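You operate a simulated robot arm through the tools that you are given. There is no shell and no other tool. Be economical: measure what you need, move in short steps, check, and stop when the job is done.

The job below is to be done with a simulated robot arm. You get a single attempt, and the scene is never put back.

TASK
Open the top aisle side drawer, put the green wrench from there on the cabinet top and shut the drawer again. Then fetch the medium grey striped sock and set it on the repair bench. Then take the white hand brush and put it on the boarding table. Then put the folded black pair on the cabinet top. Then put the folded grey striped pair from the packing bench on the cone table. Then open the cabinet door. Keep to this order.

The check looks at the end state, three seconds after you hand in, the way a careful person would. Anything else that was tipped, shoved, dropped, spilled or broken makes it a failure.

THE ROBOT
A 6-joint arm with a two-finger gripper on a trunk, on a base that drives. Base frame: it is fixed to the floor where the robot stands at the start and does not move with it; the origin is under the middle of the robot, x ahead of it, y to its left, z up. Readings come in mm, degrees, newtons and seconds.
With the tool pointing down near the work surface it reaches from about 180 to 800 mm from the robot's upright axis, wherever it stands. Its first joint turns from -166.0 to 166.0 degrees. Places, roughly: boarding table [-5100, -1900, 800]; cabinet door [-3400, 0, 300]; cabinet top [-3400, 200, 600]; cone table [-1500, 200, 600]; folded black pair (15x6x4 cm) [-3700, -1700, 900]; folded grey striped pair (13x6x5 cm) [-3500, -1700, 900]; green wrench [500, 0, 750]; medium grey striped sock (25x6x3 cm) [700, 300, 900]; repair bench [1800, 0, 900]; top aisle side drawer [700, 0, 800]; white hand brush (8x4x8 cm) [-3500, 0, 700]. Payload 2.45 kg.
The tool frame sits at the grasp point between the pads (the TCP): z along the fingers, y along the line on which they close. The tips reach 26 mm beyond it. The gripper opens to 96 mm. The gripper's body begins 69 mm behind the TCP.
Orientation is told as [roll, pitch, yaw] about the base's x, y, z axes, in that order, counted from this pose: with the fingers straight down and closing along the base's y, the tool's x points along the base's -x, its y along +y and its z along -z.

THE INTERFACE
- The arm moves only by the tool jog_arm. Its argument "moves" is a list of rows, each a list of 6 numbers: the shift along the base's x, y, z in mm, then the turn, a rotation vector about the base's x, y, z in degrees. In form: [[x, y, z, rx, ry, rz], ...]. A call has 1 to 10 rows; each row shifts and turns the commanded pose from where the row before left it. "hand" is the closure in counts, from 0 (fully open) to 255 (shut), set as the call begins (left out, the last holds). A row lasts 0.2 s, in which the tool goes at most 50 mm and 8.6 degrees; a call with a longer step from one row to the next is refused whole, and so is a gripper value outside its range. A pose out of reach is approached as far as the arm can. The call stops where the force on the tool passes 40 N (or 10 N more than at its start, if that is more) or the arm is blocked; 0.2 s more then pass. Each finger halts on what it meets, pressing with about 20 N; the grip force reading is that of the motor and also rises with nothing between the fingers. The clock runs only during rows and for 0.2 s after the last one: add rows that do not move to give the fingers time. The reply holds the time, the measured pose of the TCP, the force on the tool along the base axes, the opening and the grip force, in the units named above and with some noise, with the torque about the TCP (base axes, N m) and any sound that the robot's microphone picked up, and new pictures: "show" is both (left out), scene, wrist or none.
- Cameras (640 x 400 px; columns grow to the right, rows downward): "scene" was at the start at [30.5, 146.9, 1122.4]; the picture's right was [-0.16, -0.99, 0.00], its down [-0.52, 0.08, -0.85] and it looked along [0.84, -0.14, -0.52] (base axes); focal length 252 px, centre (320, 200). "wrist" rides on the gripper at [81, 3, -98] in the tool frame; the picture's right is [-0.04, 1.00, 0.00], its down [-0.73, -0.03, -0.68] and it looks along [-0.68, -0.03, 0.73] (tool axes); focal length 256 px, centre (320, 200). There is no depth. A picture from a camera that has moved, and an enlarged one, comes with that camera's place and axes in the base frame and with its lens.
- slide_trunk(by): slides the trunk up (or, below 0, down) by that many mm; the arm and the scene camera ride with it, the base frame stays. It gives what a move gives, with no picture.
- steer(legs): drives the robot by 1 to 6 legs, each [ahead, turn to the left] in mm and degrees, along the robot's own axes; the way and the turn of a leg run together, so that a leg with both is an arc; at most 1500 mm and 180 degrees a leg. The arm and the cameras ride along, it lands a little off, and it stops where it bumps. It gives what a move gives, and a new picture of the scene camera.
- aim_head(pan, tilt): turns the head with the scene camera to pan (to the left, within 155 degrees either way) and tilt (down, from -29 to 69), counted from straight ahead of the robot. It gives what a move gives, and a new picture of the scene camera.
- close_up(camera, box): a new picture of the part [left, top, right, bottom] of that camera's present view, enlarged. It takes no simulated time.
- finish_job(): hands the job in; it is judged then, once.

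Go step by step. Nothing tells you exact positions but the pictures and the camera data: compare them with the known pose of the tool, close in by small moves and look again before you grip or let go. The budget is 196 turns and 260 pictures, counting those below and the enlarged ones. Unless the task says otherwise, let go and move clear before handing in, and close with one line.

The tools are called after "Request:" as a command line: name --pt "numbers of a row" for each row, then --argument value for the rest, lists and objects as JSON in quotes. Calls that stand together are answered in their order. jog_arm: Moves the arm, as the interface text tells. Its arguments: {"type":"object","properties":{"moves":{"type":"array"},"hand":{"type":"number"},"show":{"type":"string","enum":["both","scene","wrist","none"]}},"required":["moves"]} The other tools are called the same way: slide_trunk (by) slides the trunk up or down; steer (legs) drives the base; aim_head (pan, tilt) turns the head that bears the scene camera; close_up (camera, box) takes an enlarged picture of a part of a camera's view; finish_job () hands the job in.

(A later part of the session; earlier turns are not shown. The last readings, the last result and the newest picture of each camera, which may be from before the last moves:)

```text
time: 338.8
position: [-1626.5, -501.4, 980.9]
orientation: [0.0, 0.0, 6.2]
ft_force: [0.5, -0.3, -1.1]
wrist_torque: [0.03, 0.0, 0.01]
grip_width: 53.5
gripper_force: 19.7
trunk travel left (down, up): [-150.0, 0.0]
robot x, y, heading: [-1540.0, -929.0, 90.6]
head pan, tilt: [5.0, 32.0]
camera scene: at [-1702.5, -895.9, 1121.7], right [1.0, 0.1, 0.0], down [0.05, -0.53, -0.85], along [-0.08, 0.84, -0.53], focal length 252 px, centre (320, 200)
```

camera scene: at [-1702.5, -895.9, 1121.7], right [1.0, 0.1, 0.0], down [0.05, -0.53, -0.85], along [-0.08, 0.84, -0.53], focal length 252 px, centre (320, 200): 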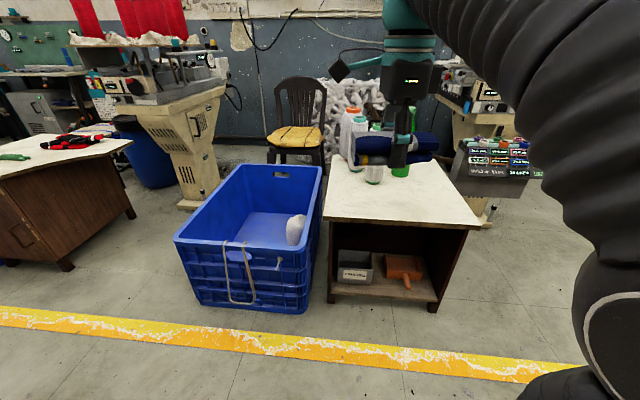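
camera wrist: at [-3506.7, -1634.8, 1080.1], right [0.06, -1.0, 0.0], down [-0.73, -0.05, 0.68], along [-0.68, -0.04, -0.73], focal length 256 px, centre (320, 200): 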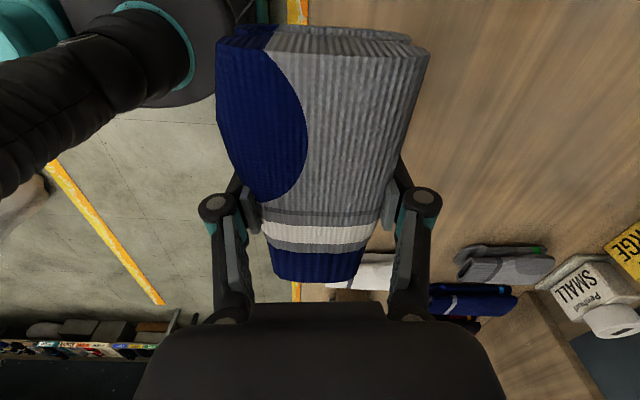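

The cone table's front edge is at y about -150 and the cones and bottle stand at y 150 and beyond, so the front strip is free. I'll drive 330 mm closer.

Request:
steer --legs '[[330, 0]]'

Request:
aim_head --pan -5 --tilt 48

Request:
jog_arm --pt "20 10 0 0 0 0" --pt "25 10 -10 0 0 0" --pt "25 15 -20 0 0 0" --pt "25 15 -20 0 0 0" --pt "0 0 -40 0 0 0"

```text
time: 341.0
position: [-1630.1, -172.1, 982.0]
orientation: [0.0, 0.0, 6.4]
ft_force: [-0.5, -0.2, -1.6]
wrist_torque: [-0.01, -0.02, -0.04]
grip_width: 53.4
gripper_force: 19.7
trunk travel left (down, up): [-150.0, 0.0]
robot x, y, heading: [-1540.4, -598.2, 90.6]
head pan, tilt: [5.0, 32.0]
camera scene: at [-1706.1, -565.6, 1121.8], right [1.0, 0.1, 0.0], down [0.05, -0.53, -0.85], along [-0.08, 0.84, -0.53], focal length 252 px, centre (320, 200)
```

scene: 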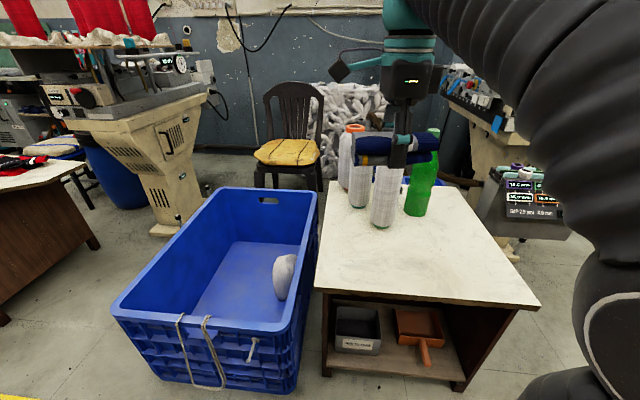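

```text
time: 341.8
position: [-1630.3, -171.2, 982.9]
orientation: [0.0, 0.0, 6.2]
ft_force: [-0.6, -0.1, -0.9]
wrist_torque: [-0.01, 0.0, -0.01]
grip_width: 53.5
gripper_force: 19.6
trunk travel left (down, up): [-150.0, 0.0]
robot x, y, heading: [-1543.0, -596.3, 90.7]
head pan, tilt: [-5.0, 48.0]
camera scene: at [-1691.4, -576.2, 1098.1], right [1.0, -0.08, 0.0], down [-0.06, -0.74, -0.67], along [0.05, 0.67, -0.74], focal length 252 px, centre (320, 200)
```

scene: 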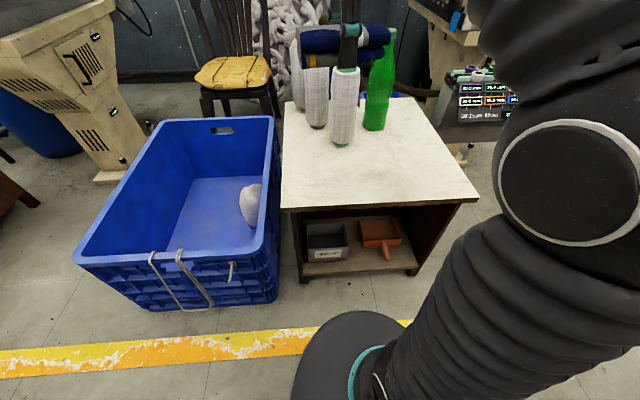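

```text
time: 343.0
position: [-1534.5, -120.6, 892.6]
orientation: [0.0, -0.1, 6.3]
ft_force: [0.0, 0.5, -0.5]
wrist_torque: [0.01, -0.01, -0.01]
grip_width: 53.3
gripper_force: 19.6
trunk travel left (down, up): [-150.0, 0.0]
robot x, y, heading: [-1542.7, -599.0, 90.6]
head pan, tilt: [-5.0, 48.0]
camera scene: at [-1691.3, -576.3, 1098.1], right [1.0, -0.08, 0.0], down [-0.06, -0.74, -0.67], along [0.05, 0.67, -0.74], focal length 252 px, centre (320, 200)
camera wrist: at [-1615.2, -126.5, 991.2], right [-0.07, 1.0, 0.0], down [0.73, 0.05, 0.68], along [0.68, 0.05, -0.73], focal length 256 px, centre (320, 200)
```

scene: 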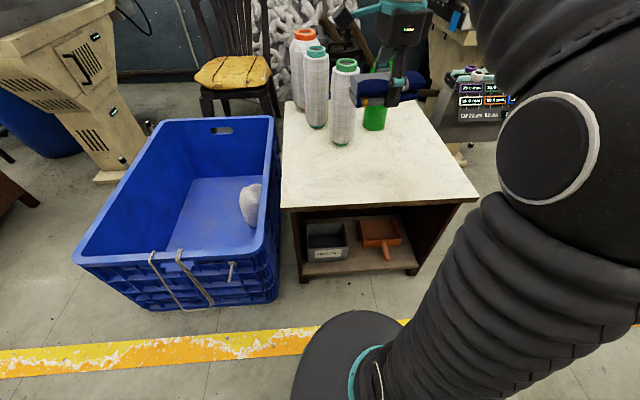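
wrist: 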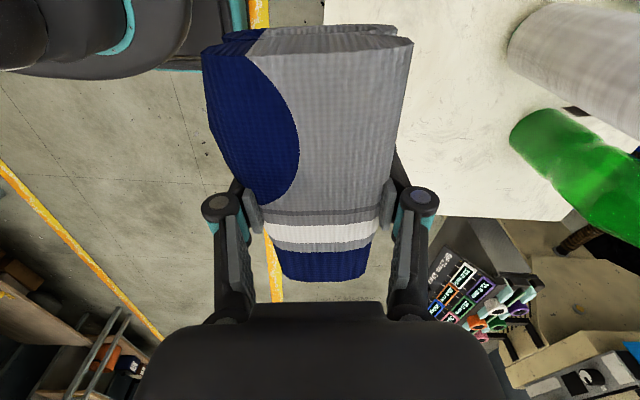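

The nearest cone is at about [-1566, 115] and the bottle at [-1437, 203]. I'll set the pair at about [-1430, -40], well clear of both.

Request:
jog_arm --pt "26 20 -10 0 0 -3" --pt "26 20 -20 0 0 -3" --pt "26 20 -30 0 0 0" --pt "26 20 -40 0 0 0" --pt "0 0 -45 0 0 0" --pt "0 0 -40 0 0 0"

```text
refused: row 4 steps farther than a row can; nothing moved
```

Request:
jog_arm --pt "26 20 -10 0 0 -3" --pt "26 20 -20 0 0 -3" --pt "26 20 -30 0 0 0" --pt "26 20 -30 0 0 0" --pt "0 0 -48 0 0 0" --pt "0 0 -45 0 0 0"

```text
time: 344.4
position: [-1430.8, -38.7, 707.8]
orientation: [0.0, 0.0, 0.2]
ft_force: [0.8, -0.4, 0.0]
wrist_torque: [0.01, -0.03, 0.0]
grip_width: 53.5
gripper_force: 19.9
trunk travel left (down, up): [-150.0, 0.0]
robot x, y, heading: [-1544.3, -597.3, 90.8]
head pan, tilt: [-5.0, 48.0]
camera scene: at [-1691.3, -576.4, 1098.2], right [1.0, -0.08, 0.0], down [-0.06, -0.74, -0.67], along [0.05, 0.67, -0.74], focal length 252 px, centre (320, 200)
camera wrist: at [-1511.7, -37.3, 807.1], right [0.03, 1.0, 0.0], down [0.73, -0.03, 0.68], along [0.68, -0.02, -0.73], focal length 256 px, centre (320, 200)
```

scene: 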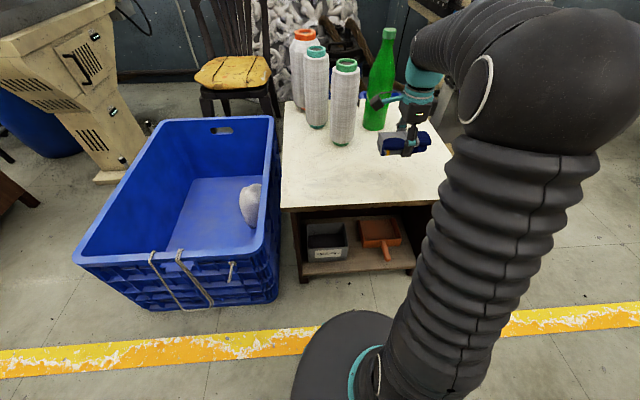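
wrist: 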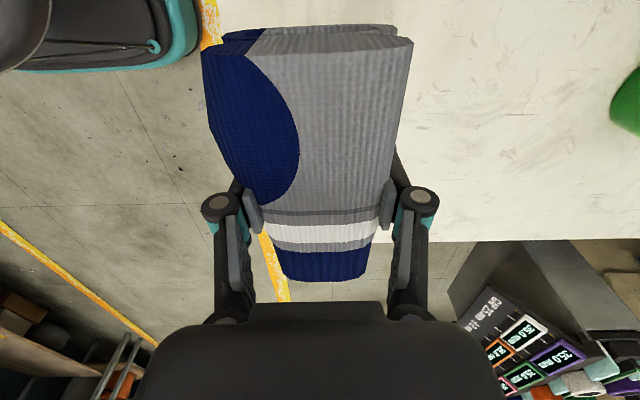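

The front edge is at y about -105, so I'll shift 25 mm further in for margin, then lower.

Request:
jog_arm --pt "0 25 -10 0 0 0" --pt "0 0 -25 0 0 0" --pt "0 0 -15 0 0 0" --pt "0 0 -8 0 0 0"

```text
time: 345.4
position: [-1430.6, -15.7, 650.5]
orientation: [-0.2, 0.0, 0.2]
ft_force: [0.5, -0.8, -0.7]
wrist_torque: [0.01, 0.0, 0.02]
grip_width: 53.5
gripper_force: 19.7
trunk travel left (down, up): [-150.0, 0.0]
robot x, y, heading: [-1542.7, -596.2, 90.7]
head pan, tilt: [-5.0, 48.0]
camera scene: at [-1691.3, -576.2, 1098.1], right [1.0, -0.08, 0.0], down [-0.06, -0.74, -0.67], along [0.05, 0.67, -0.74], focal length 252 px, centre (320, 200)
camera wrist: at [-1512.0, -12.8, 748.6], right [0.04, 1.0, 0.0], down [0.73, -0.02, 0.68], along [0.68, -0.02, -0.73], focal length 256 px, centre (320, 200)
```

scene: 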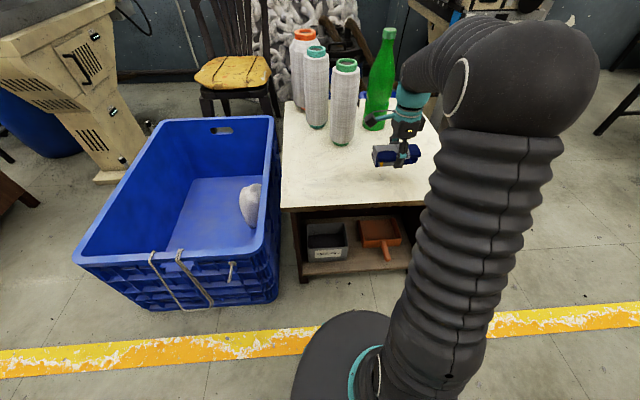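
wrist: 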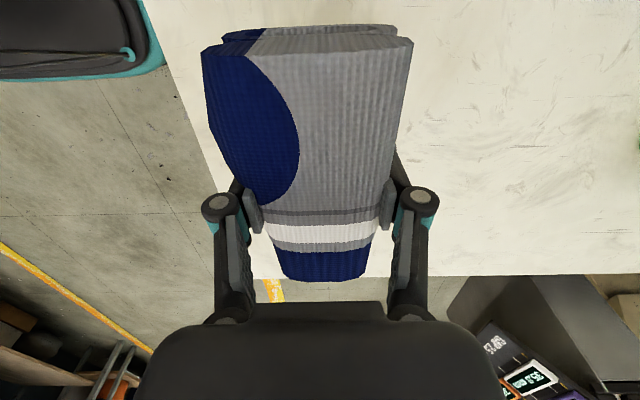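

Continuing down until contact.

Request:
jog_arm --pt "0 4 -6 0 0 0" --pt "0 4 -5 0 0 0" --pt "0 0 -4 0 0 0" --pt "0 0 -4 0 0 0" --pt "0 0 -4 0 0 0" --pt "0 0 -4 0 0 0" --pt "0 0 -4 0 0 0" --pt "0 0 -4 0 0 0" --show "wrist"

```text
time: 347.2
position: [-1430.6, -8.3, 615.5]
orientation: [0.0, 0.0, 0.3]
ft_force: [-0.2, -0.8, -1.4]
wrist_torque: [0.01, 0.01, 0.02]
grip_width: 53.2
gripper_force: 20.2
trunk travel left (down, up): [-150.0, 0.0]
robot x, y, heading: [-1542.5, -598.0, 90.9]
head pan, tilt: [-5.0, 48.0]
camera wrist: at [-1512.6, -5.2, 714.6], right [0.03, 1.0, 0.0], down [0.73, -0.03, 0.68], along [0.68, -0.02, -0.73], focal length 256 px, centre (320, 200)
```

wrist: 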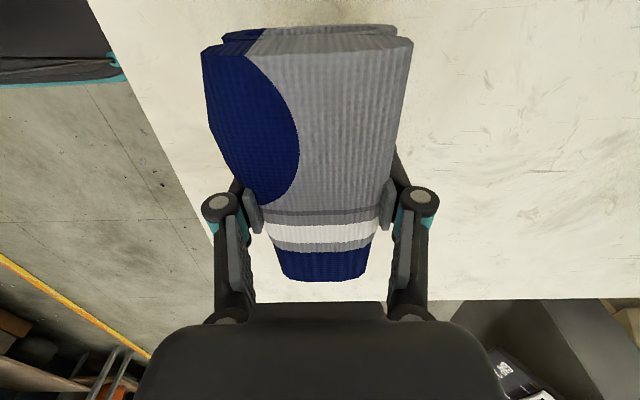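

Not touching yet; continuing.

Request:
jog_arm --pt "0 0 -4 0 0 0" --pt "0 0 -4 0 0 0" --pt "0 0 -4 0 0 0" --pt "0 0 -4 0 0 0" --pt "0 0 -4 0 0 0" --pt "0 0 -4 0 0 0" --pt "0 0 -4 0 0 0" --pt "0 0 -4 0 0 0" --show "scene"

```text
time: 349.0
position: [-1430.4, -7.9, 585.4]
orientation: [0.0, 0.1, 0.3]
ft_force: [-0.1, -2.4, 11.7]
wrist_torque: [-0.22, 0.12, 0.01]
grip_width: 53.3
gripper_force: 20.0
trunk travel left (down, up): [-150.0, 0.0]
robot x, y, heading: [-1542.6, -596.6, 90.4]
head pan, tilt: [-5.0, 48.0]
camera scene: at [-1691.3, -576.8, 1098.4], right [1.0, -0.08, 0.0], down [-0.06, -0.74, -0.67], along [0.05, 0.67, -0.74], focal length 252 px, centre (320, 200)
```

scene: 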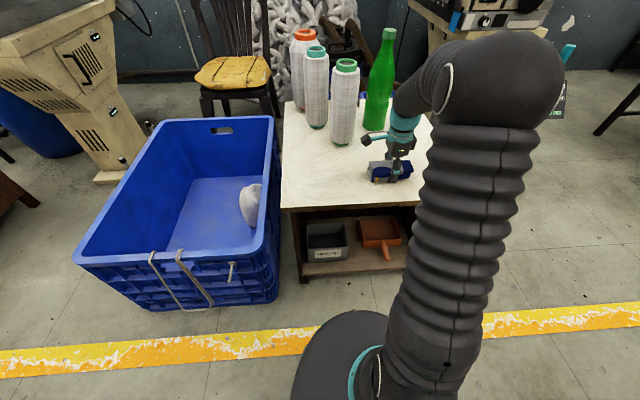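

Contact (table at z about 555). I'll release and rise straight up.

Request:
jog_arm --hand 40 --pt "0 0 0 0 0 0" --pt "0 0 0 0 0 0" --pt "0 0 5 0 0 0" --pt "0 0 20 0 0 0" --pt "0 -5 40 0 0 0" --pt "0 -15 45 0 0 0" --pt "0 -20 42 0 0 0" --pt "0 -20 42 0 0 0" --pt "0 -20 42 0 0 0" --pt "0 -20 42 0 0 0"

```text
time: 351.2
position: [-1430.9, -107.0, 862.8]
orientation: [-0.1, 0.0, 0.3]
ft_force: [0.1, 0.8, -1.0]
wrist_torque: [-0.07, -0.01, 0.01]
grip_width: 81.0
gripper_force: 0.0
trunk travel left (down, up): [-150.0, 0.0]
robot x, y, heading: [-1542.6, -600.3, 90.3]
head pan, tilt: [-5.0, 48.0]
camera scene: at [-1691.2, -575.9, 1098.1], right [1.0, -0.08, 0.0], down [-0.06, -0.74, -0.67], along [0.05, 0.67, -0.74], focal length 252 px, centre (320, 200)
camera wrist: at [-1512.3, -105.1, 961.2], right [0.03, 1.0, 0.0], down [0.73, -0.02, 0.68], along [0.68, -0.02, -0.73], focal length 256 px, centre (320, 200)
```

scene: 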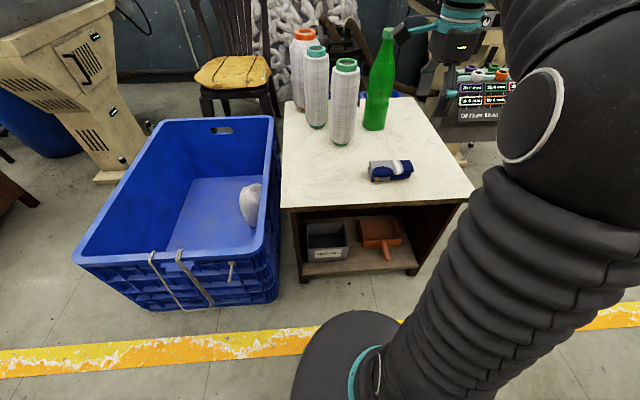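
wrist: 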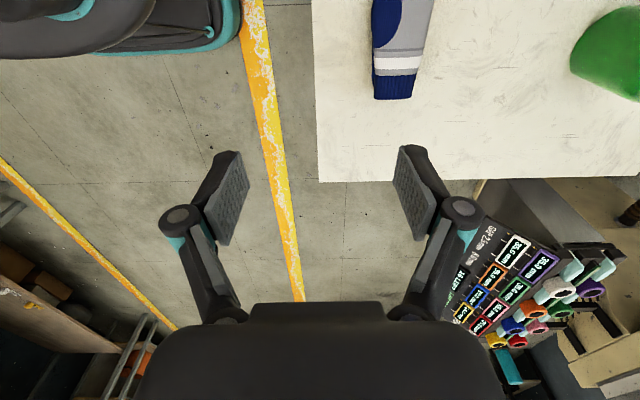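

The pair rests on the cone table. Last job is the cabinet door, so I'll tuck the arm and drive back to the cabinet to look at the door handle.

Request:
jog_arm --pt "-15 -15 30 0 0 0" --pt "-15 -15 30 0 0 0" --pt "-15 -15 30 0 0 0" --pt "-15 -15 25 0 0 0" --show "none"

Request:
steer --legs '[[-330, 0], [0, 89.5], [1400, 0], [290, 0], [0, -90]]'

Request:
aim_head --pan 5 --tilt 45

```text
time: 352.2
position: [-1491.1, -168.8, 977.2]
orientation: [-0.1, 0.0, 0.3]
ft_force: [0.5, 0.8, -0.2]
wrist_torque: [-0.03, 0.02, 0.0]
grip_width: 81.1
gripper_force: 0.1
trunk travel left (down, up): [-150.0, 0.0]
robot x, y, heading: [-1546.0, -596.7, 90.7]
head pan, tilt: [-5.0, 48.0]
```

```text
time: 370.2
position: [-3166.7, -486.0, 976.9]
orientation: [0.0, -0.1, -1.9]
ft_force: [0.0, -1.1, 0.2]
wrist_torque: [-0.01, -0.01, 0.01]
grip_width: 80.9
gripper_force: 0.1
trunk travel left (down, up): [-150.0, 0.0]
robot x, y, heading: [-3234.7, -911.2, 88.4]
head pan, tilt: [-5.0, 48.0]
camera scene: at [-3382.9, -885.2, 1098.1], right [0.99, -0.11, 0.0], down [-0.08, -0.74, -0.67], along [0.08, 0.66, -0.74], focal length 252 px, centre (320, 200)
```

scene: 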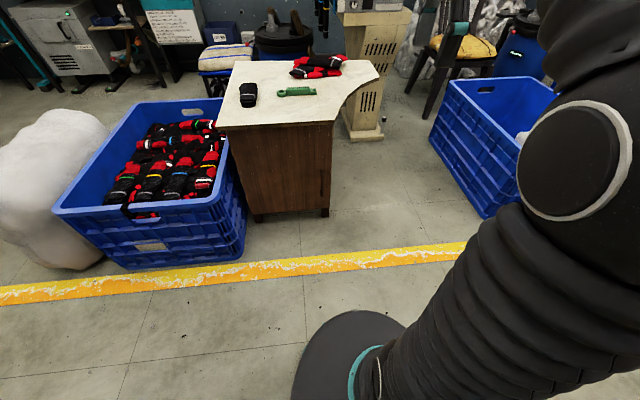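

```text
time: 370.9
position: [-3168.3, -484.7, 976.3]
orientation: [0.0, 0.0, -1.8]
ft_force: [0.6, 0.6, -0.2]
wrist_torque: [0.0, 0.0, 0.0]
grip_width: 81.1
gripper_force: 0.1
trunk travel left (down, up): [-150.0, 0.0]
robot x, y, heading: [-3237.5, -910.6, 88.5]
head pan, tilt: [5.0, 45.0]
camera scene: at [-3396.7, -882.3, 1102.3], right [1.0, 0.06, 0.0], down [0.04, -0.71, -0.71], along [-0.04, 0.71, -0.71], focal length 252 px, centre (320, 200)
```

scene: 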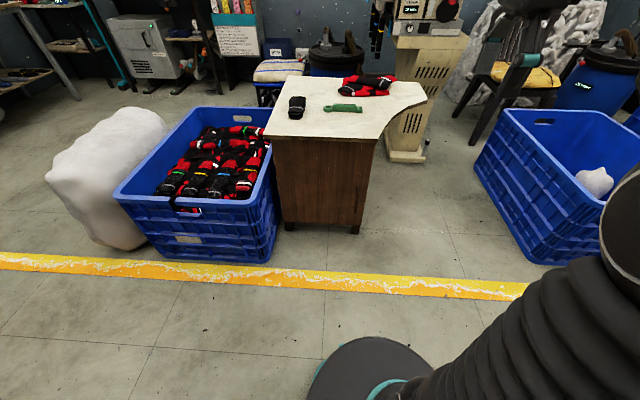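

Request:
close_up --camera "scene" --box '[250, 120, 410, 240]'

```text
3.33 times, centred on (330, 180) of scene
camera zoom: at [-3396.7, -882.3, 1102.3], right [1.0, 0.06, 0.0], down [0.04, -0.71, -0.71], along [-0.04, 0.71, -0.71], focal length 840 px, centre (287, 267)
```

zoom: 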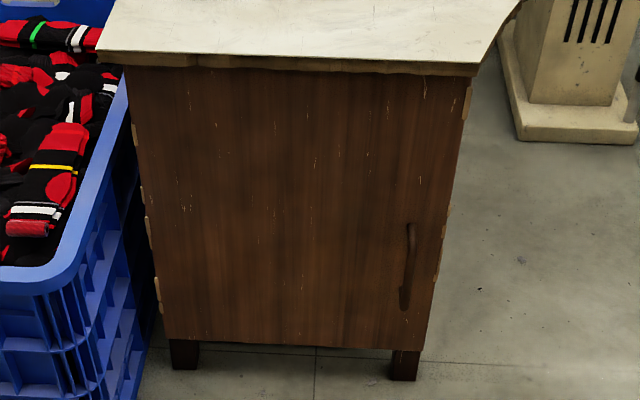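

The door handle is a vertical bar at about [-3280, -75, 225–380] on the right edge, hinged on the left. I'll move closer, lower the trunk, and turn the gripper so it can straddle the bar from the front with a 45° tilt.

Request:
steer --legs '[[200, 0]]'

Request:
jog_arm --hand 0 --pt "0 0 0 0 0 8.5" --pt "0 0 0 0 0 8.5" --pt "0 0 0 0 0 8.5" --pt "0 0 0 0 0 8.5" --pt "0 0 0 0 0 8.5" --pt "0 0 0 0 0 8.5" --pt "0 0 0 0 0 8.5" --pt "0 0 0 0 0 8.5" --pt "0 0 0 0 0 8.5" --pt "0 0 0 0 0 8.5" --show "none"

Request:
slide_trunk --by -150

```text
time: 372.5
position: [-3162.0, -284.5, 977.1]
orientation: [-0.1, 0.1, -1.8]
ft_force: [0.4, 0.2, 0.3]
wrist_torque: [0.02, -0.02, -0.02]
grip_width: 81.2
gripper_force: 0.0
trunk travel left (down, up): [-150.0, 0.0]
robot x, y, heading: [-3231.9, -714.1, 88.7]
head pan, tilt: [5.0, 45.0]
camera scene: at [-3391.6, -682.1, 1102.3], right [1.0, 0.06, 0.0], down [0.04, -0.71, -0.71], along [-0.04, 0.71, -0.71], focal length 252 px, centre (320, 200)
```

scene: 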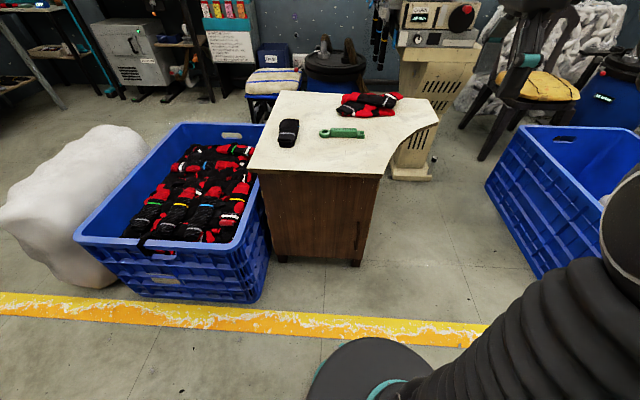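

```text
time: 374.7
position: [-3160.9, -284.2, 977.1]
orientation: [-0.1, 0.0, 83.4]
ft_force: [0.4, 0.5, 0.1]
wrist_torque: [0.0, -0.02, -0.01]
grip_width: 96.0
gripper_force: 0.0
trunk travel left (down, up): [-150.0, 0.0]
robot x, y, heading: [-3228.2, -715.4, 88.8]
head pan, tilt: [5.0, 45.0]
```

```text
time: 376.5
position: [-3161.8, -285.3, 827.5]
orientation: [0.0, -0.1, 83.2]
ft_force: [-0.8, -0.2, -0.4]
wrist_torque: [0.02, -0.02, 0.0]
grip_width: 96.2
gripper_force: 0.0
trunk travel left (down, up): [0.0, 150.0]
robot x, y, heading: [-3228.6, -711.0, 88.5]
head pan, tilt: [5.0, 45.0]
```

Now tilt 45° while lowering toward the handle, staying well in front of the door.

Request:
jog_arm --hand 110 --pt "-12 0 -30 0 0 6.6" --pt "-12 0 -30 5 0 0" --pt "-12 0 -30 5 0 0" --pt "-12 0 -30 5 0 0" --pt "-12 0 -30 5 0 0" --pt "-12 0 -30 5 0 0" --pt "-12 0 -30 5 0 0" --pt "-12 0 -30 5 0 0" --pt "-12 0 -30 5 0 0" --pt "-11 0 -30 5 0 0"

```text
time: 378.7
position: [-3281.3, -284.5, 526.2]
orientation: [0.3, -45.0, 89.6]
ft_force: [-0.9, 1.4, 0.1]
wrist_torque: [0.03, -0.01, 0.02]
grip_width: 54.3
gripper_force: 0.0
trunk travel left (down, up): [0.0, 150.0]
robot x, y, heading: [-3229.9, -712.4, 88.6]
head pan, tilt: [5.0, 45.0]
camera scene: at [-3391.6, -682.2, 952.8], right [1.0, 0.06, 0.0], down [0.04, -0.71, -0.71], along [-0.04, 0.71, -0.71], focal length 252 px, centre (320, 200)
camera wrist: at [-3284.5, -412.7, 538.5], right [-1.0, 0.03, 0.03], down [0.03, 0.04, 1.0], along [0.03, 1.0, -0.04], focal length 256 px, centre (320, 200)
```

scene: 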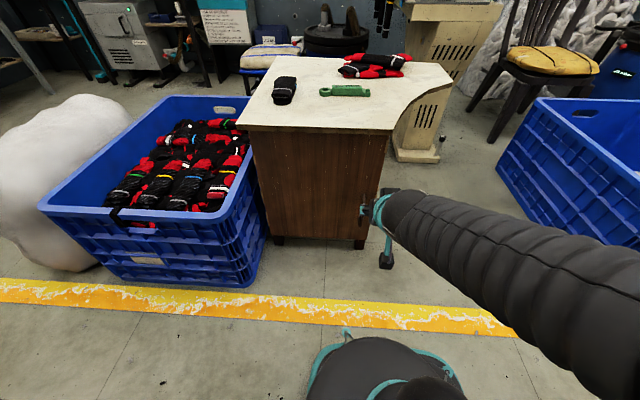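
wrist: 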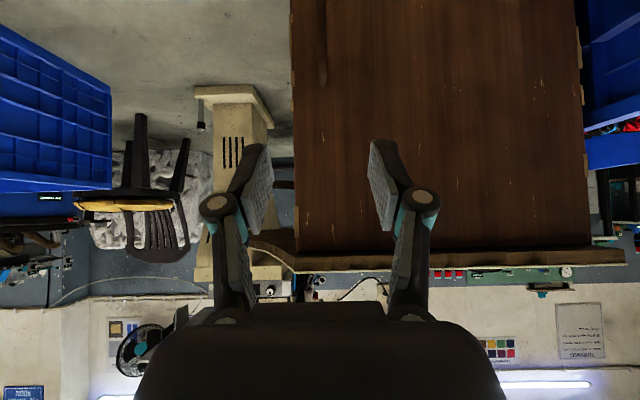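

The handle top shows at about [-3281, -75, 370], in line with my TCP. I'll lower to z about 340 and approach.

Request:
jog_arm --pt "0 5 -35 0 0 0" --pt "0 10 -35 0 0 0" --pt "0 15 -35 0 0 0" --pt "0 20 -35 0 0 0" --pt "0 20 -35 0 0 0" --pt "0 15 -15 0 0 0"

```text
time: 380.1
position: [-3288.4, -169.8, 358.3]
orientation: [0.2, -45.0, 89.7]
ft_force: [0.4, -0.5, -0.1]
wrist_torque: [0.03, 0.01, 0.0]
grip_width: 54.4
gripper_force: 0.0
out of reach, approached as far as the arm can: row 1, 2, 3
trunk travel left (down, up): [0.0, 150.0]
robot x, y, heading: [-3233.4, -711.6, 88.6]
head pan, tilt: [5.0, 45.0]
camera scene: at [-3391.6, -682.2, 952.8], right [1.0, 0.06, 0.0], down [0.04, -0.71, -0.71], along [-0.04, 0.71, -0.71], focal length 252 px, centre (320, 200)
camera wrist: at [-3291.9, -297.5, 370.3], right [-1.0, 0.03, 0.03], down [0.03, 0.04, 1.0], along [0.03, 1.0, -0.04], focal length 256 px, centre (320, 200)
```

scene: 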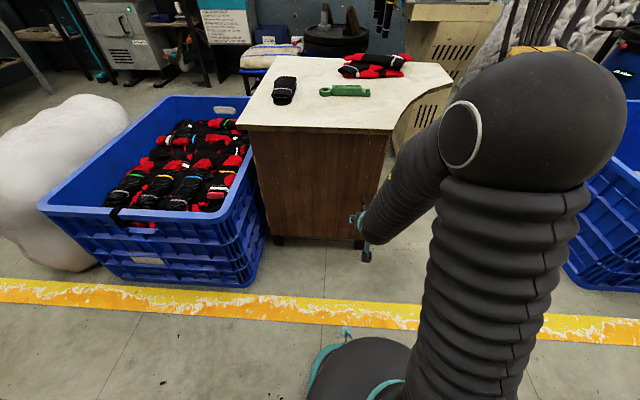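
wrist: 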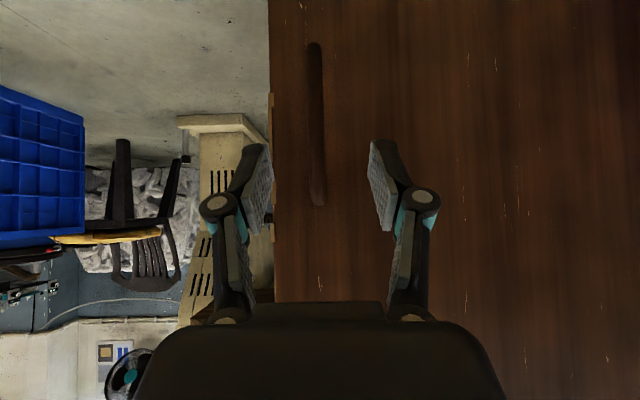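

The handle bar is at x -3282, z 223–366. I'll lower to z about 315, shift 6 mm, and move in until the fingers straddle it.

Request:
jog_arm --pt "6 0 -20 0 0 0" --pt "0 10 -20 0 0 0" --pt "0 20 -3 0 0 0" --pt "0 20 0 0 0 0"

```text
time: 381.1
position: [-3288.5, -120.0, 321.1]
orientation: [0.2, -45.1, 89.3]
ft_force: [-0.5, 0.4, 0.5]
wrist_torque: [0.01, -0.02, 0.01]
grip_width: 54.7
gripper_force: 0.0
out of reach, approached as far as the arm can: row 2, 4
trunk travel left (down, up): [0.0, 150.0]
robot x, y, heading: [-3230.0, -709.7, 88.5]
head pan, tilt: [5.0, 45.0]
camera scene: at [-3391.6, -682.1, 952.8], right [1.0, 0.06, 0.0], down [0.04, -0.71, -0.71], along [-0.04, 0.71, -0.71], focal length 252 px, centre (320, 200)
camera wrist: at [-3291.9, -246.3, 333.7], right [-1.0, 0.04, 0.03], down [0.03, 0.04, 1.0], along [0.04, 1.0, -0.04], focal length 256 px, centre (320, 200)
```

scene: 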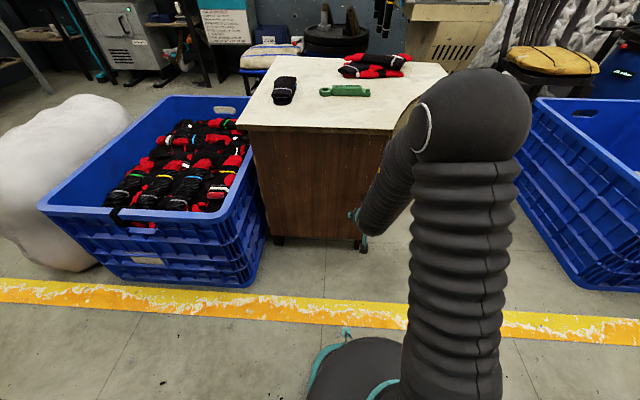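
wrist: 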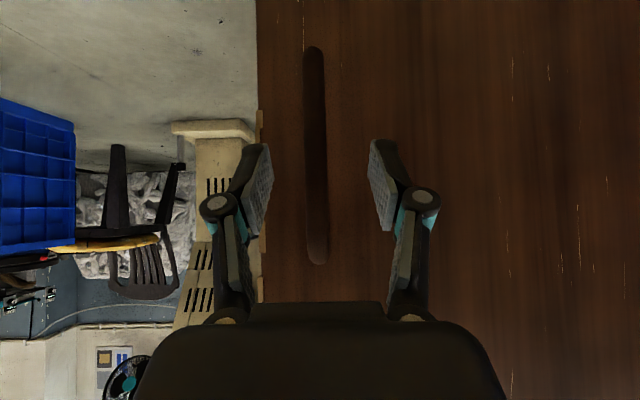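

The bar is centred between the fingers. Moving in.

Request:
jog_arm --pt "0 15 0 0 0 0" --pt "0 15 0 0 0 0" --pt "0 8 0 0 0 0" --show "wrist"

```text
time: 381.9
position: [-3287.7, -83.8, 320.8]
orientation: [0.1, -44.6, 89.7]
ft_force: [-0.5, -28.0, 8.9]
wrist_torque: [0.01, -0.13, -0.07]
grip_width: 57.0
gripper_force: 8.2
trunk travel left (down, up): [0.0, 150.0]
robot x, y, heading: [-3231.1, -710.9, 88.4]
head pan, tilt: [5.0, 45.0]
camera wrist: at [-3291.2, -210.8, 333.2], right [-1.0, 0.03, 0.03], down [0.03, 0.04, 1.0], along [0.03, 1.0, -0.05], focal length 256 px, centre (320, 200)
```

wrist: 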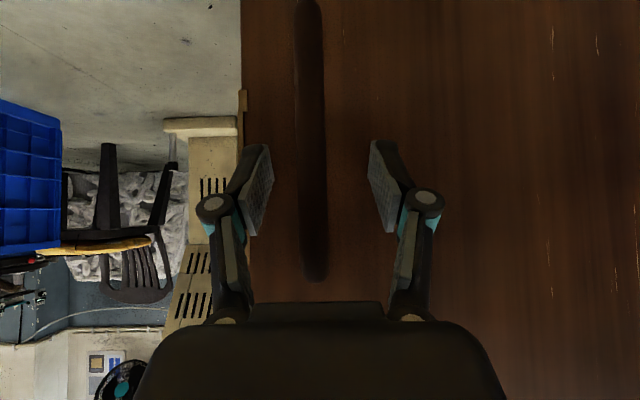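

The tips touch the door face at y about -63, so the bar is between the pads. I'll back off 5 mm and close.

Request:
jog_arm --hand 255 --pt "0 -6 0 0 0 0" --pt "0 -2 0 0 0 0" --pt "0 0 0 0 0 0" --pt "0 0 0 0 0 0" --show "wrist"

```text
time: 382.9
position: [-3285.0, -88.9, 321.3]
orientation: [0.0, -45.0, 89.3]
ft_force: [9.9, -1.5, 1.1]
wrist_torque: [0.18, -0.07, 0.08]
grip_width: 10.8
gripper_force: 37.7
trunk travel left (down, up): [0.0, 150.0]
robot x, y, heading: [-3232.2, -714.0, 88.0]
head pan, tilt: [5.0, 45.0]
stopped in row 4: the force on the tool passed its limit at 42 N (the readings are from after the stop); the commanded pose is now the measured one
camera wrist: at [-3289.4, -216.2, 332.9], right [-1.0, 0.04, 0.03], down [0.03, 0.04, 1.0], along [0.04, 1.0, -0.04], focal length 256 px, centre (320, 200)
```

wrist: 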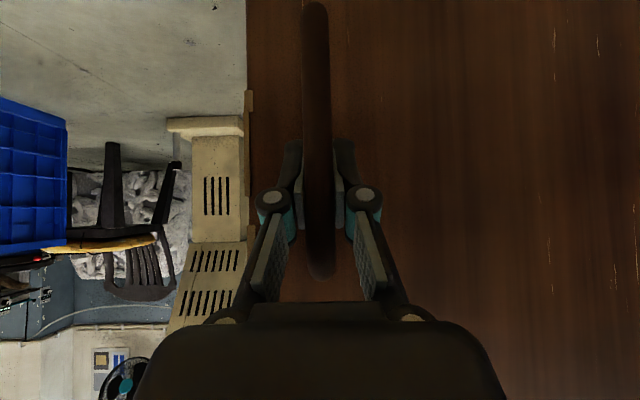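

The bar is gripped. I'll swing the door along its arc (hinge at about x -3652) in small steps, rotating the gripper with it.

Request:
jog_arm --pt "-1 -12 0 0 0 -2" --pt "-2 -13 0 0 0 -2" --pt "-3 -13 0 0 0 -2" --pt "-3 -13 0 0 0 -2" --pt "-4 -12 0 0 0 -2"

```text
time: 384.1
position: [-3297.1, -153.5, 320.6]
orientation: [0.0, -45.1, 79.3]
ft_force: [17.9, -5.4, 3.3]
wrist_torque: [-0.2, 0.0, 0.29]
grip_width: 10.9
gripper_force: 38.0
trunk travel left (down, up): [0.0, 150.0]
robot x, y, heading: [-3230.9, -708.9, 88.1]
head pan, tilt: [5.0, 45.0]
camera scene: at [-3390.9, -681.2, 952.9], right [1.0, 0.06, 0.0], down [0.04, -0.71, -0.71], along [-0.04, 0.71, -0.71], focal length 252 px, centre (320, 200)
camera wrist: at [-3323.6, -276.7, 332.8], right [-0.98, 0.21, 0.03], down [0.04, 0.03, 1.0], along [0.21, 0.98, -0.04], focal length 256 px, centre (320, 200)
```

scene: 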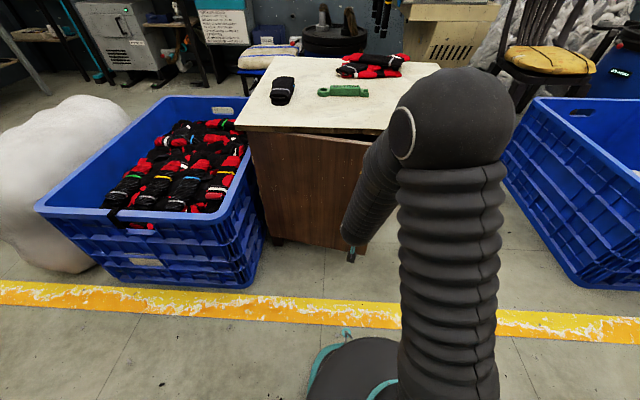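
wrist: 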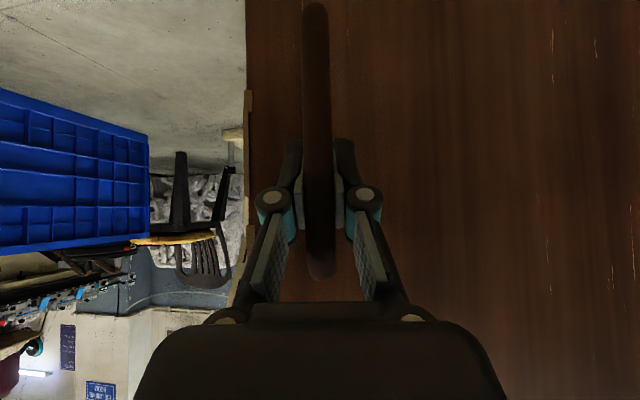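

The door is opening. A side force of 18 N says to go a little less toward -x; continuing.

Request:
jog_arm --pt "0 -12 0 0 0 -2" --pt "-3 -12 0 0 0 -2" --pt "-4 -12 0 0 0 -2" --pt "-5 -12 0 0 0 -2" --pt "-5 -12 0 0 0 -2" --show "none"

Request:
jog_arm --pt "-5 -11 0 0 0 -2" --pt "-6 -11 0 0 0 -2" --pt "-6 -11 0 0 0 -2" --pt "-7 -11 0 0 0 -2" --pt "-7 -11 0 0 0 -2"

```text
time: 385.0
position: [-3310.0, -190.5, 320.8]
orientation: [0.2, -44.9, 73.0]
ft_force: [-10.7, 5.0, -9.3]
wrist_torque: [0.03, -0.1, -0.18]
grip_width: 10.8
gripper_force: 38.1
trunk travel left (down, up): [0.0, 150.0]
robot x, y, heading: [-3229.8, -713.4, 89.0]
head pan, tilt: [5.0, 45.0]
stopped in row 4: the force on the tool passed its limit at 42 N (the readings are from after the stop); the commanded pose is now the measured one
```

```text
time: 386.2
position: [-3338.3, -245.9, 321.9]
orientation: [0.0, -45.0, 63.0]
ft_force: [11.3, -7.6, -11.5]
wrist_torque: [0.34, -0.15, 0.22]
grip_width: 11.1
gripper_force: 38.5
trunk travel left (down, up): [0.0, 150.0]
robot x, y, heading: [-3230.0, -713.3, 88.5]
head pan, tilt: [5.0, 45.0]
camera scene: at [-3391.4, -681.5, 952.7], right [1.0, 0.06, 0.0], down [0.04, -0.71, -0.71], along [-0.04, 0.71, -0.71], focal length 252 px, centre (320, 200)
camera wrist: at [-3399.9, -358.3, 333.0], right [-0.88, 0.48, 0.03], down [0.04, 0.02, 1.0], along [0.48, 0.88, -0.04], focal length 256 px, centre (320, 200)
```

scene: 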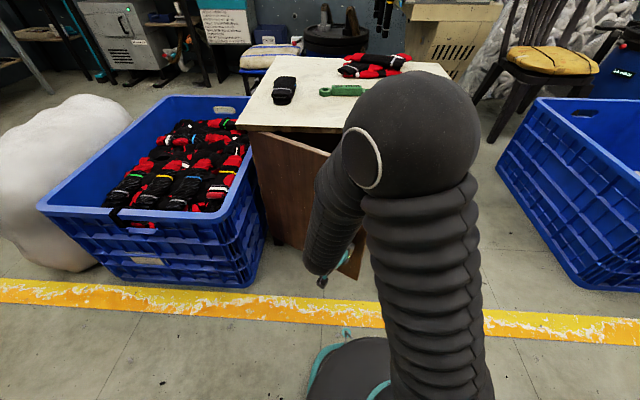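
wrist: 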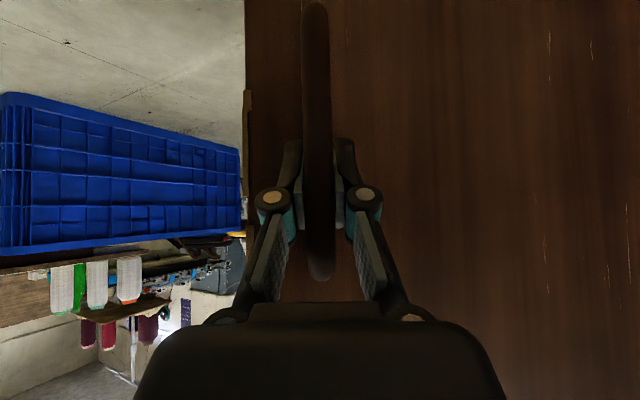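

The arc model fits (about 26° so far). Continuing to about 46°.

Request:
jog_arm --pt "-6.5 -11 0 0 0 -2" --pt "-7.5 -10.5 0 0 0 -2" --pt "-8 -10 0 0 0 -2" --pt "-8.5 -9.8 0 0 0 -2" --pt "-8.8 -9.4 0 0 0 -2" --show "none"

Request:
jog_arm --pt "-9 -9.3 0 0 0 -2" --pt "-9.3 -9 0 0 0 -2" --pt "-9.6 -8.6 0 0 0 -2" --pt "-9.8 -8.2 0 0 0 -2" --pt "-10 -7.9 0 0 0 -2"

```text
time: 387.4
position: [-3380.0, -295.9, 321.0]
orientation: [0.0, -45.0, 52.9]
ft_force: [18.6, -19.8, -11.1]
wrist_torque: [-0.14, 0.14, 0.42]
grip_width: 11.0
gripper_force: 38.2
trunk travel left (down, up): [0.0, 150.0]
robot x, y, heading: [-3228.9, -711.8, 88.2]
head pan, tilt: [5.0, 45.0]
```

```text
time: 388.6
position: [-3428.0, -340.2, 320.8]
orientation: [0.1, -45.0, 43.2]
ft_force: [15.7, -21.6, -11.7]
wrist_torque: [0.38, -0.28, 0.38]
grip_width: 10.8
gripper_force: 38.0
trunk travel left (down, up): [0.0, 150.0]
robot x, y, heading: [-3225.5, -710.5, 88.5]
head pan, tilt: [5.0, 45.0]
camera scene: at [-3391.3, -682.1, 952.6], right [1.0, 0.06, 0.0], down [0.04, -0.71, -0.71], along [-0.04, 0.71, -0.71], focal length 252 px, centre (320, 200)
camera wrist: at [-3522.9, -424.8, 332.9], right [-0.66, 0.75, 0.03], down [0.05, 0.0, 1.0], along [0.75, 0.66, -0.04], focal length 256 px, centre (320, 200)
```

scene: 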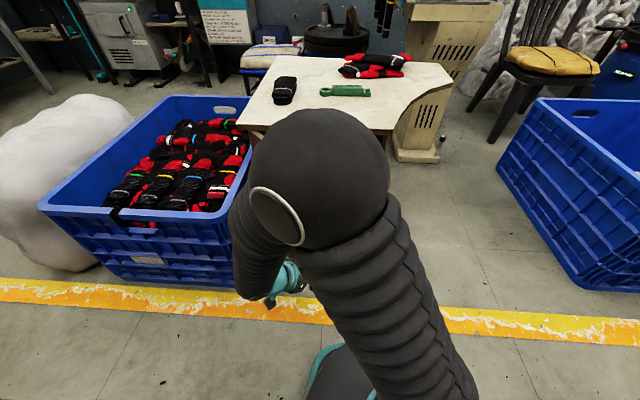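
wrist: 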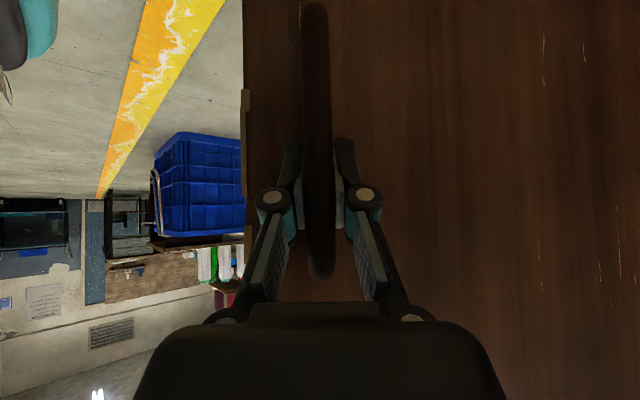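

About 46° open. I'll correct slightly outward, as the force is radial, and continue to about 56°.

Request:
jog_arm --pt "-8.5 -10 0 0 0 -2" --pt "-10.2 -8.2 0 0 0 -2" --pt "-10.8 -7.2 0 0 0 -2" --pt "-11 -6.6 0 0 0 -2" --pt "-11.2 -6 0 0 0 -2" --show "none"

Request:
jog_arm --pt "-11.5 -5.8 0 0 0 -2" --pt "-11.7 -5.4 0 0 0 -2" --pt "-12 -5 0 0 0 -2" --pt "-12 -4.6 0 0 0 -2" --pt "-12.2 -4.2 0 0 0 -2"

```text
time: 389.3
position: [-3454.8, -356.7, 320.3]
orientation: [0.8, -44.6, 38.2]
ft_force: [-4.6, 5.6, -17.2]
wrist_torque: [0.17, -0.54, -0.1]
grip_width: 10.7
gripper_force: 38.0
trunk travel left (down, up): [0.0, 150.0]
robot x, y, heading: [-3227.8, -712.8, 88.5]
head pan, tilt: [5.0, 45.0]
stopped in row 3: the force on the tool passed its limit at 42 N (the readings are from after the stop); the commanded pose is now the measured one
```

```text
time: 390.4
position: [-3506.6, -383.3, 320.9]
orientation: [0.5, -44.9, 29.3]
ft_force: [-0.1, -1.6, 0.1]
wrist_torque: [-0.09, -0.07, 0.12]
grip_width: 10.9
gripper_force: 37.8
trunk travel left (down, up): [0.0, 150.0]
robot x, y, heading: [-3227.9, -706.2, 88.6]
head pan, tilt: [5.0, 45.0]
stopped in row 5: the force on the tool passed its limit at 44 N (the readings are from after the stop); the commanded pose is now the measured one
camera scene: at [-3391.4, -682.0, 953.0], right [1.0, 0.06, 0.0], down [0.04, -0.71, -0.71], along [-0.04, 0.71, -0.71], focal length 252 px, centre (320, 200)
camera wrist: at [-3617.9, -443.2, 333.3], right [-0.47, 0.88, 0.03], down [0.05, -0.01, 1.0], along [0.88, 0.47, -0.04], focal length 256 px, centre (320, 200)
```

scene: 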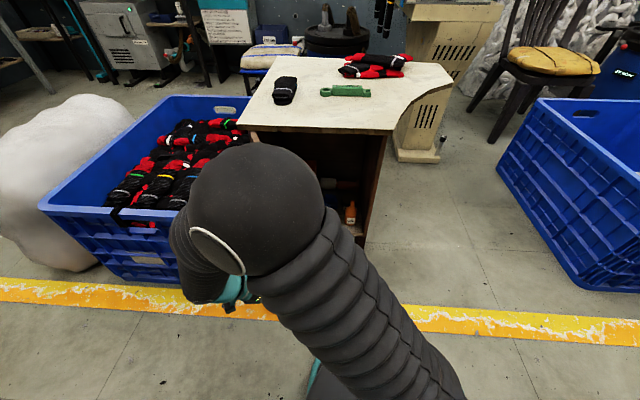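
wrist: 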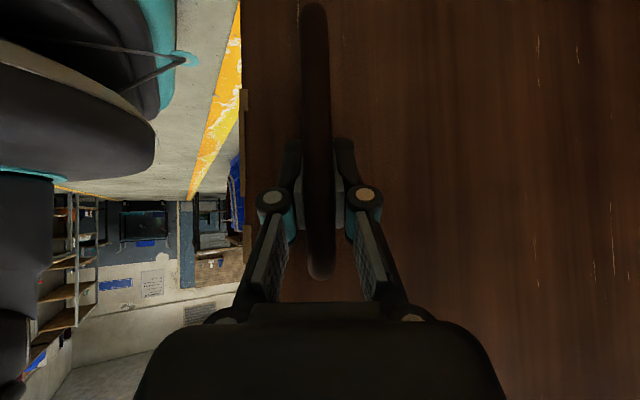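

About 60° open and the inside is visible. One more 10–15° for a clearly open door.

Request:
jog_arm --pt "-11.8 -5 0 0 0 -2" --pt "-12.1 -4.6 0 0 0 -2" --pt "-12.3 -4.1 0 0 0 -2" --pt "-12.4 -3.7 0 0 0 -2" --pt "-12.5 -3.2 0 0 0 -2"

```text
time: 391.7
position: [-3566.5, -401.4, 321.8]
orientation: [0.8, -44.8, 19.3]
ft_force: [-1.4, 3.1, -3.3]
wrist_torque: [-0.12, -0.19, 0.13]
grip_width: 11.0
gripper_force: 38.3
trunk travel left (down, up): [0.0, 150.0]
robot x, y, heading: [-3228.5, -711.7, 88.3]
head pan, tilt: [5.0, 45.0]
stopped in row 5: the force on the tool passed its limit at 41 N (the readings are from after the stop); the commanded pose is now the measured one
camera scene: at [-3391.4, -680.9, 952.7], right [1.0, 0.06, 0.0], down [0.04, -0.71, -0.71], along [-0.04, 0.71, -0.71], focal length 252 px, centre (320, 200)
camera wrist: at [-3687.6, -441.3, 333.5], right [-0.31, 0.95, 0.04], down [0.05, -0.02, 1.0], along [0.95, 0.31, -0.04], focal length 256 px, centre (320, 200)
```

scene: 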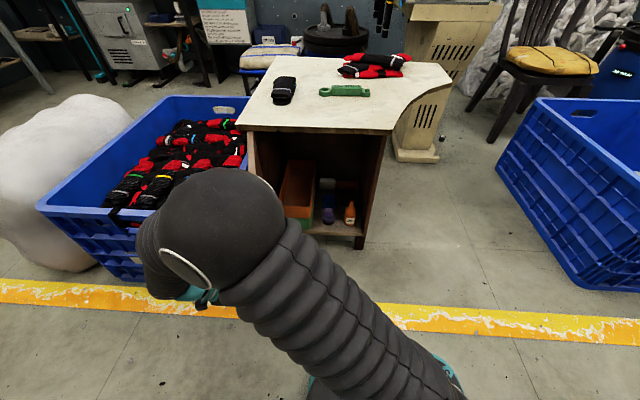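
wrist: 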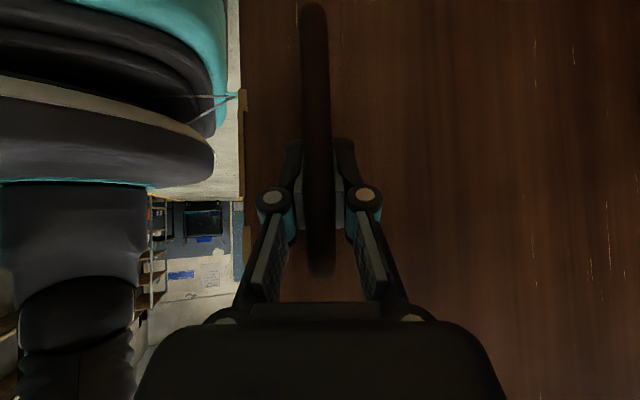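

About 70° open. I'll add a final 8° and then release.

Request:
jog_arm --pt "-12.5 -3 0 0 0 -2" --pt "-12.6 -2.4 0 0 0 -2" --pt "-12.7 -1.8 0 0 0 -2" --pt "-12.7 -1.4 0 0 0 -2" --show "none"

Request:
jog_arm --hand 100 --pt "0 0 0 0 0 0" --pt "0 0 0 0 0 0" --pt "0 0 0 0 0 0"

```text
time: 392.8
position: [-3616.9, -407.5, 321.7]
orientation: [1.1, -44.8, 11.1]
ft_force: [-0.5, 7.5, -5.8]
wrist_torque: [-0.18, 0.02, -0.18]
grip_width: 11.1
gripper_force: 38.8
trunk travel left (down, up): [0.0, 150.0]
robot x, y, heading: [-3226.1, -710.3, 88.2]
head pan, tilt: [5.0, 45.0]
stopped in row 4: the force on the tool passed its limit at 42 N (the readings are from after the stop); the commanded pose is now the measured one
```

```text
time: 393.6
position: [-3618.1, -407.1, 321.3]
orientation: [1.1, -44.8, 11.1]
ft_force: [0.3, -0.5, -0.5]
wrist_torque: [0.01, -0.01, -0.02]
grip_width: 58.5
gripper_force: 0.1
trunk travel left (down, up): [0.0, 150.0]
robot x, y, heading: [-3232.5, -711.1, 88.1]
head pan, tilt: [5.0, 45.0]
camera scene: at [-3391.3, -680.3, 952.7], right [1.0, 0.06, 0.0], down [0.04, -0.71, -0.71], along [-0.04, 0.71, -0.71], focal length 252 px, centre (320, 200)
camera wrist: at [-3742.6, -430.9, 334.0], right [-0.18, 0.98, 0.04], down [0.05, -0.03, 1.0], along [0.98, 0.18, -0.04], focal length 256 px, centre (320, 200)
```

scene: 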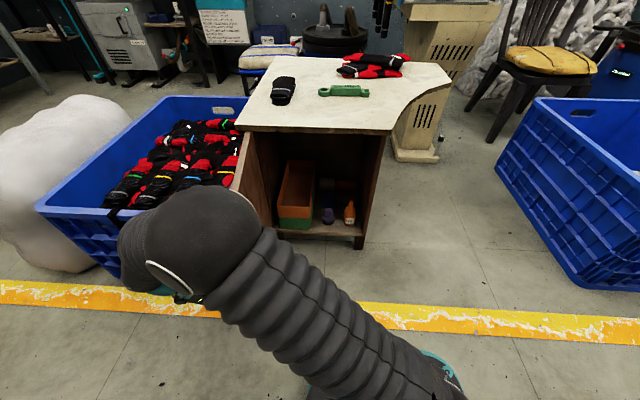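
wrist: 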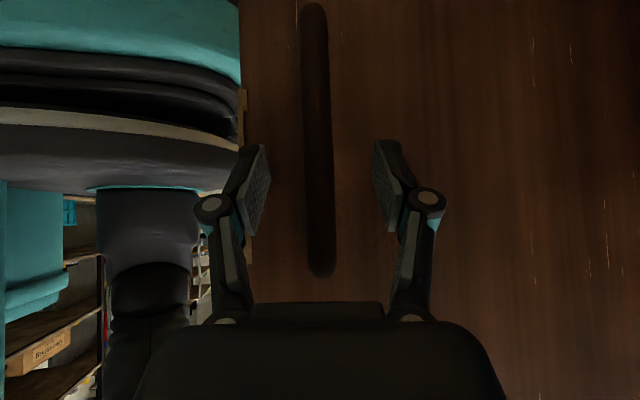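

Released with the door at about 78°. I'll withdraw horizontally from the bar, then rise.

Request:
jog_arm --pt "-14 -3 0 0 0 0" --pt "-15 -3 0 0 0 0" --pt "-15 -3 0 0 0 0" --pt "-15 -3 5 0 0 0"

```text
time: 394.6
position: [-3675.9, -420.1, 327.0]
orientation: [1.0, -44.9, 11.1]
ft_force: [-0.1, 0.1, 0.3]
wrist_torque: [0.0, 0.02, -0.01]
grip_width: 58.4
gripper_force: 0.2
trunk travel left (down, up): [0.0, 150.0]
robot x, y, heading: [-3229.3, -711.6, 88.3]
head pan, tilt: [5.0, 45.0]
camera scene: at [-3391.3, -680.3, 952.7], right [1.0, 0.06, 0.0], down [0.04, -0.71, -0.71], along [-0.04, 0.71, -0.71], focal length 252 px, centre (320, 200)
camera wrist: at [-3801.4, -442.9, 338.8], right [-0.18, 0.98, 0.04], down [0.05, -0.03, 1.0], along [0.98, 0.18, -0.04], focal length 256 px, centre (320, 200)
```

scene: 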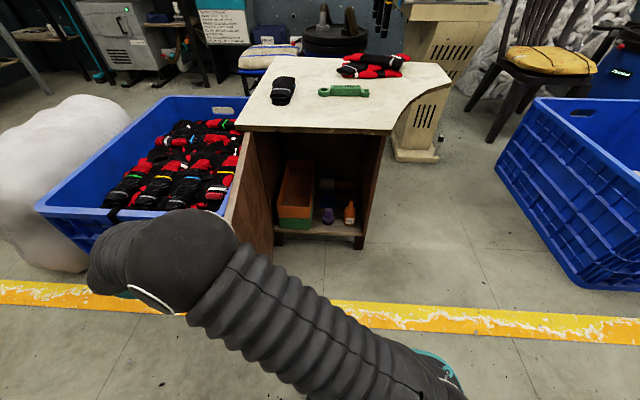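
wrist: 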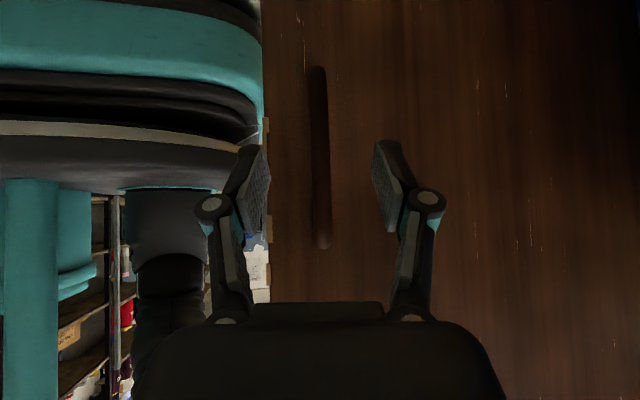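

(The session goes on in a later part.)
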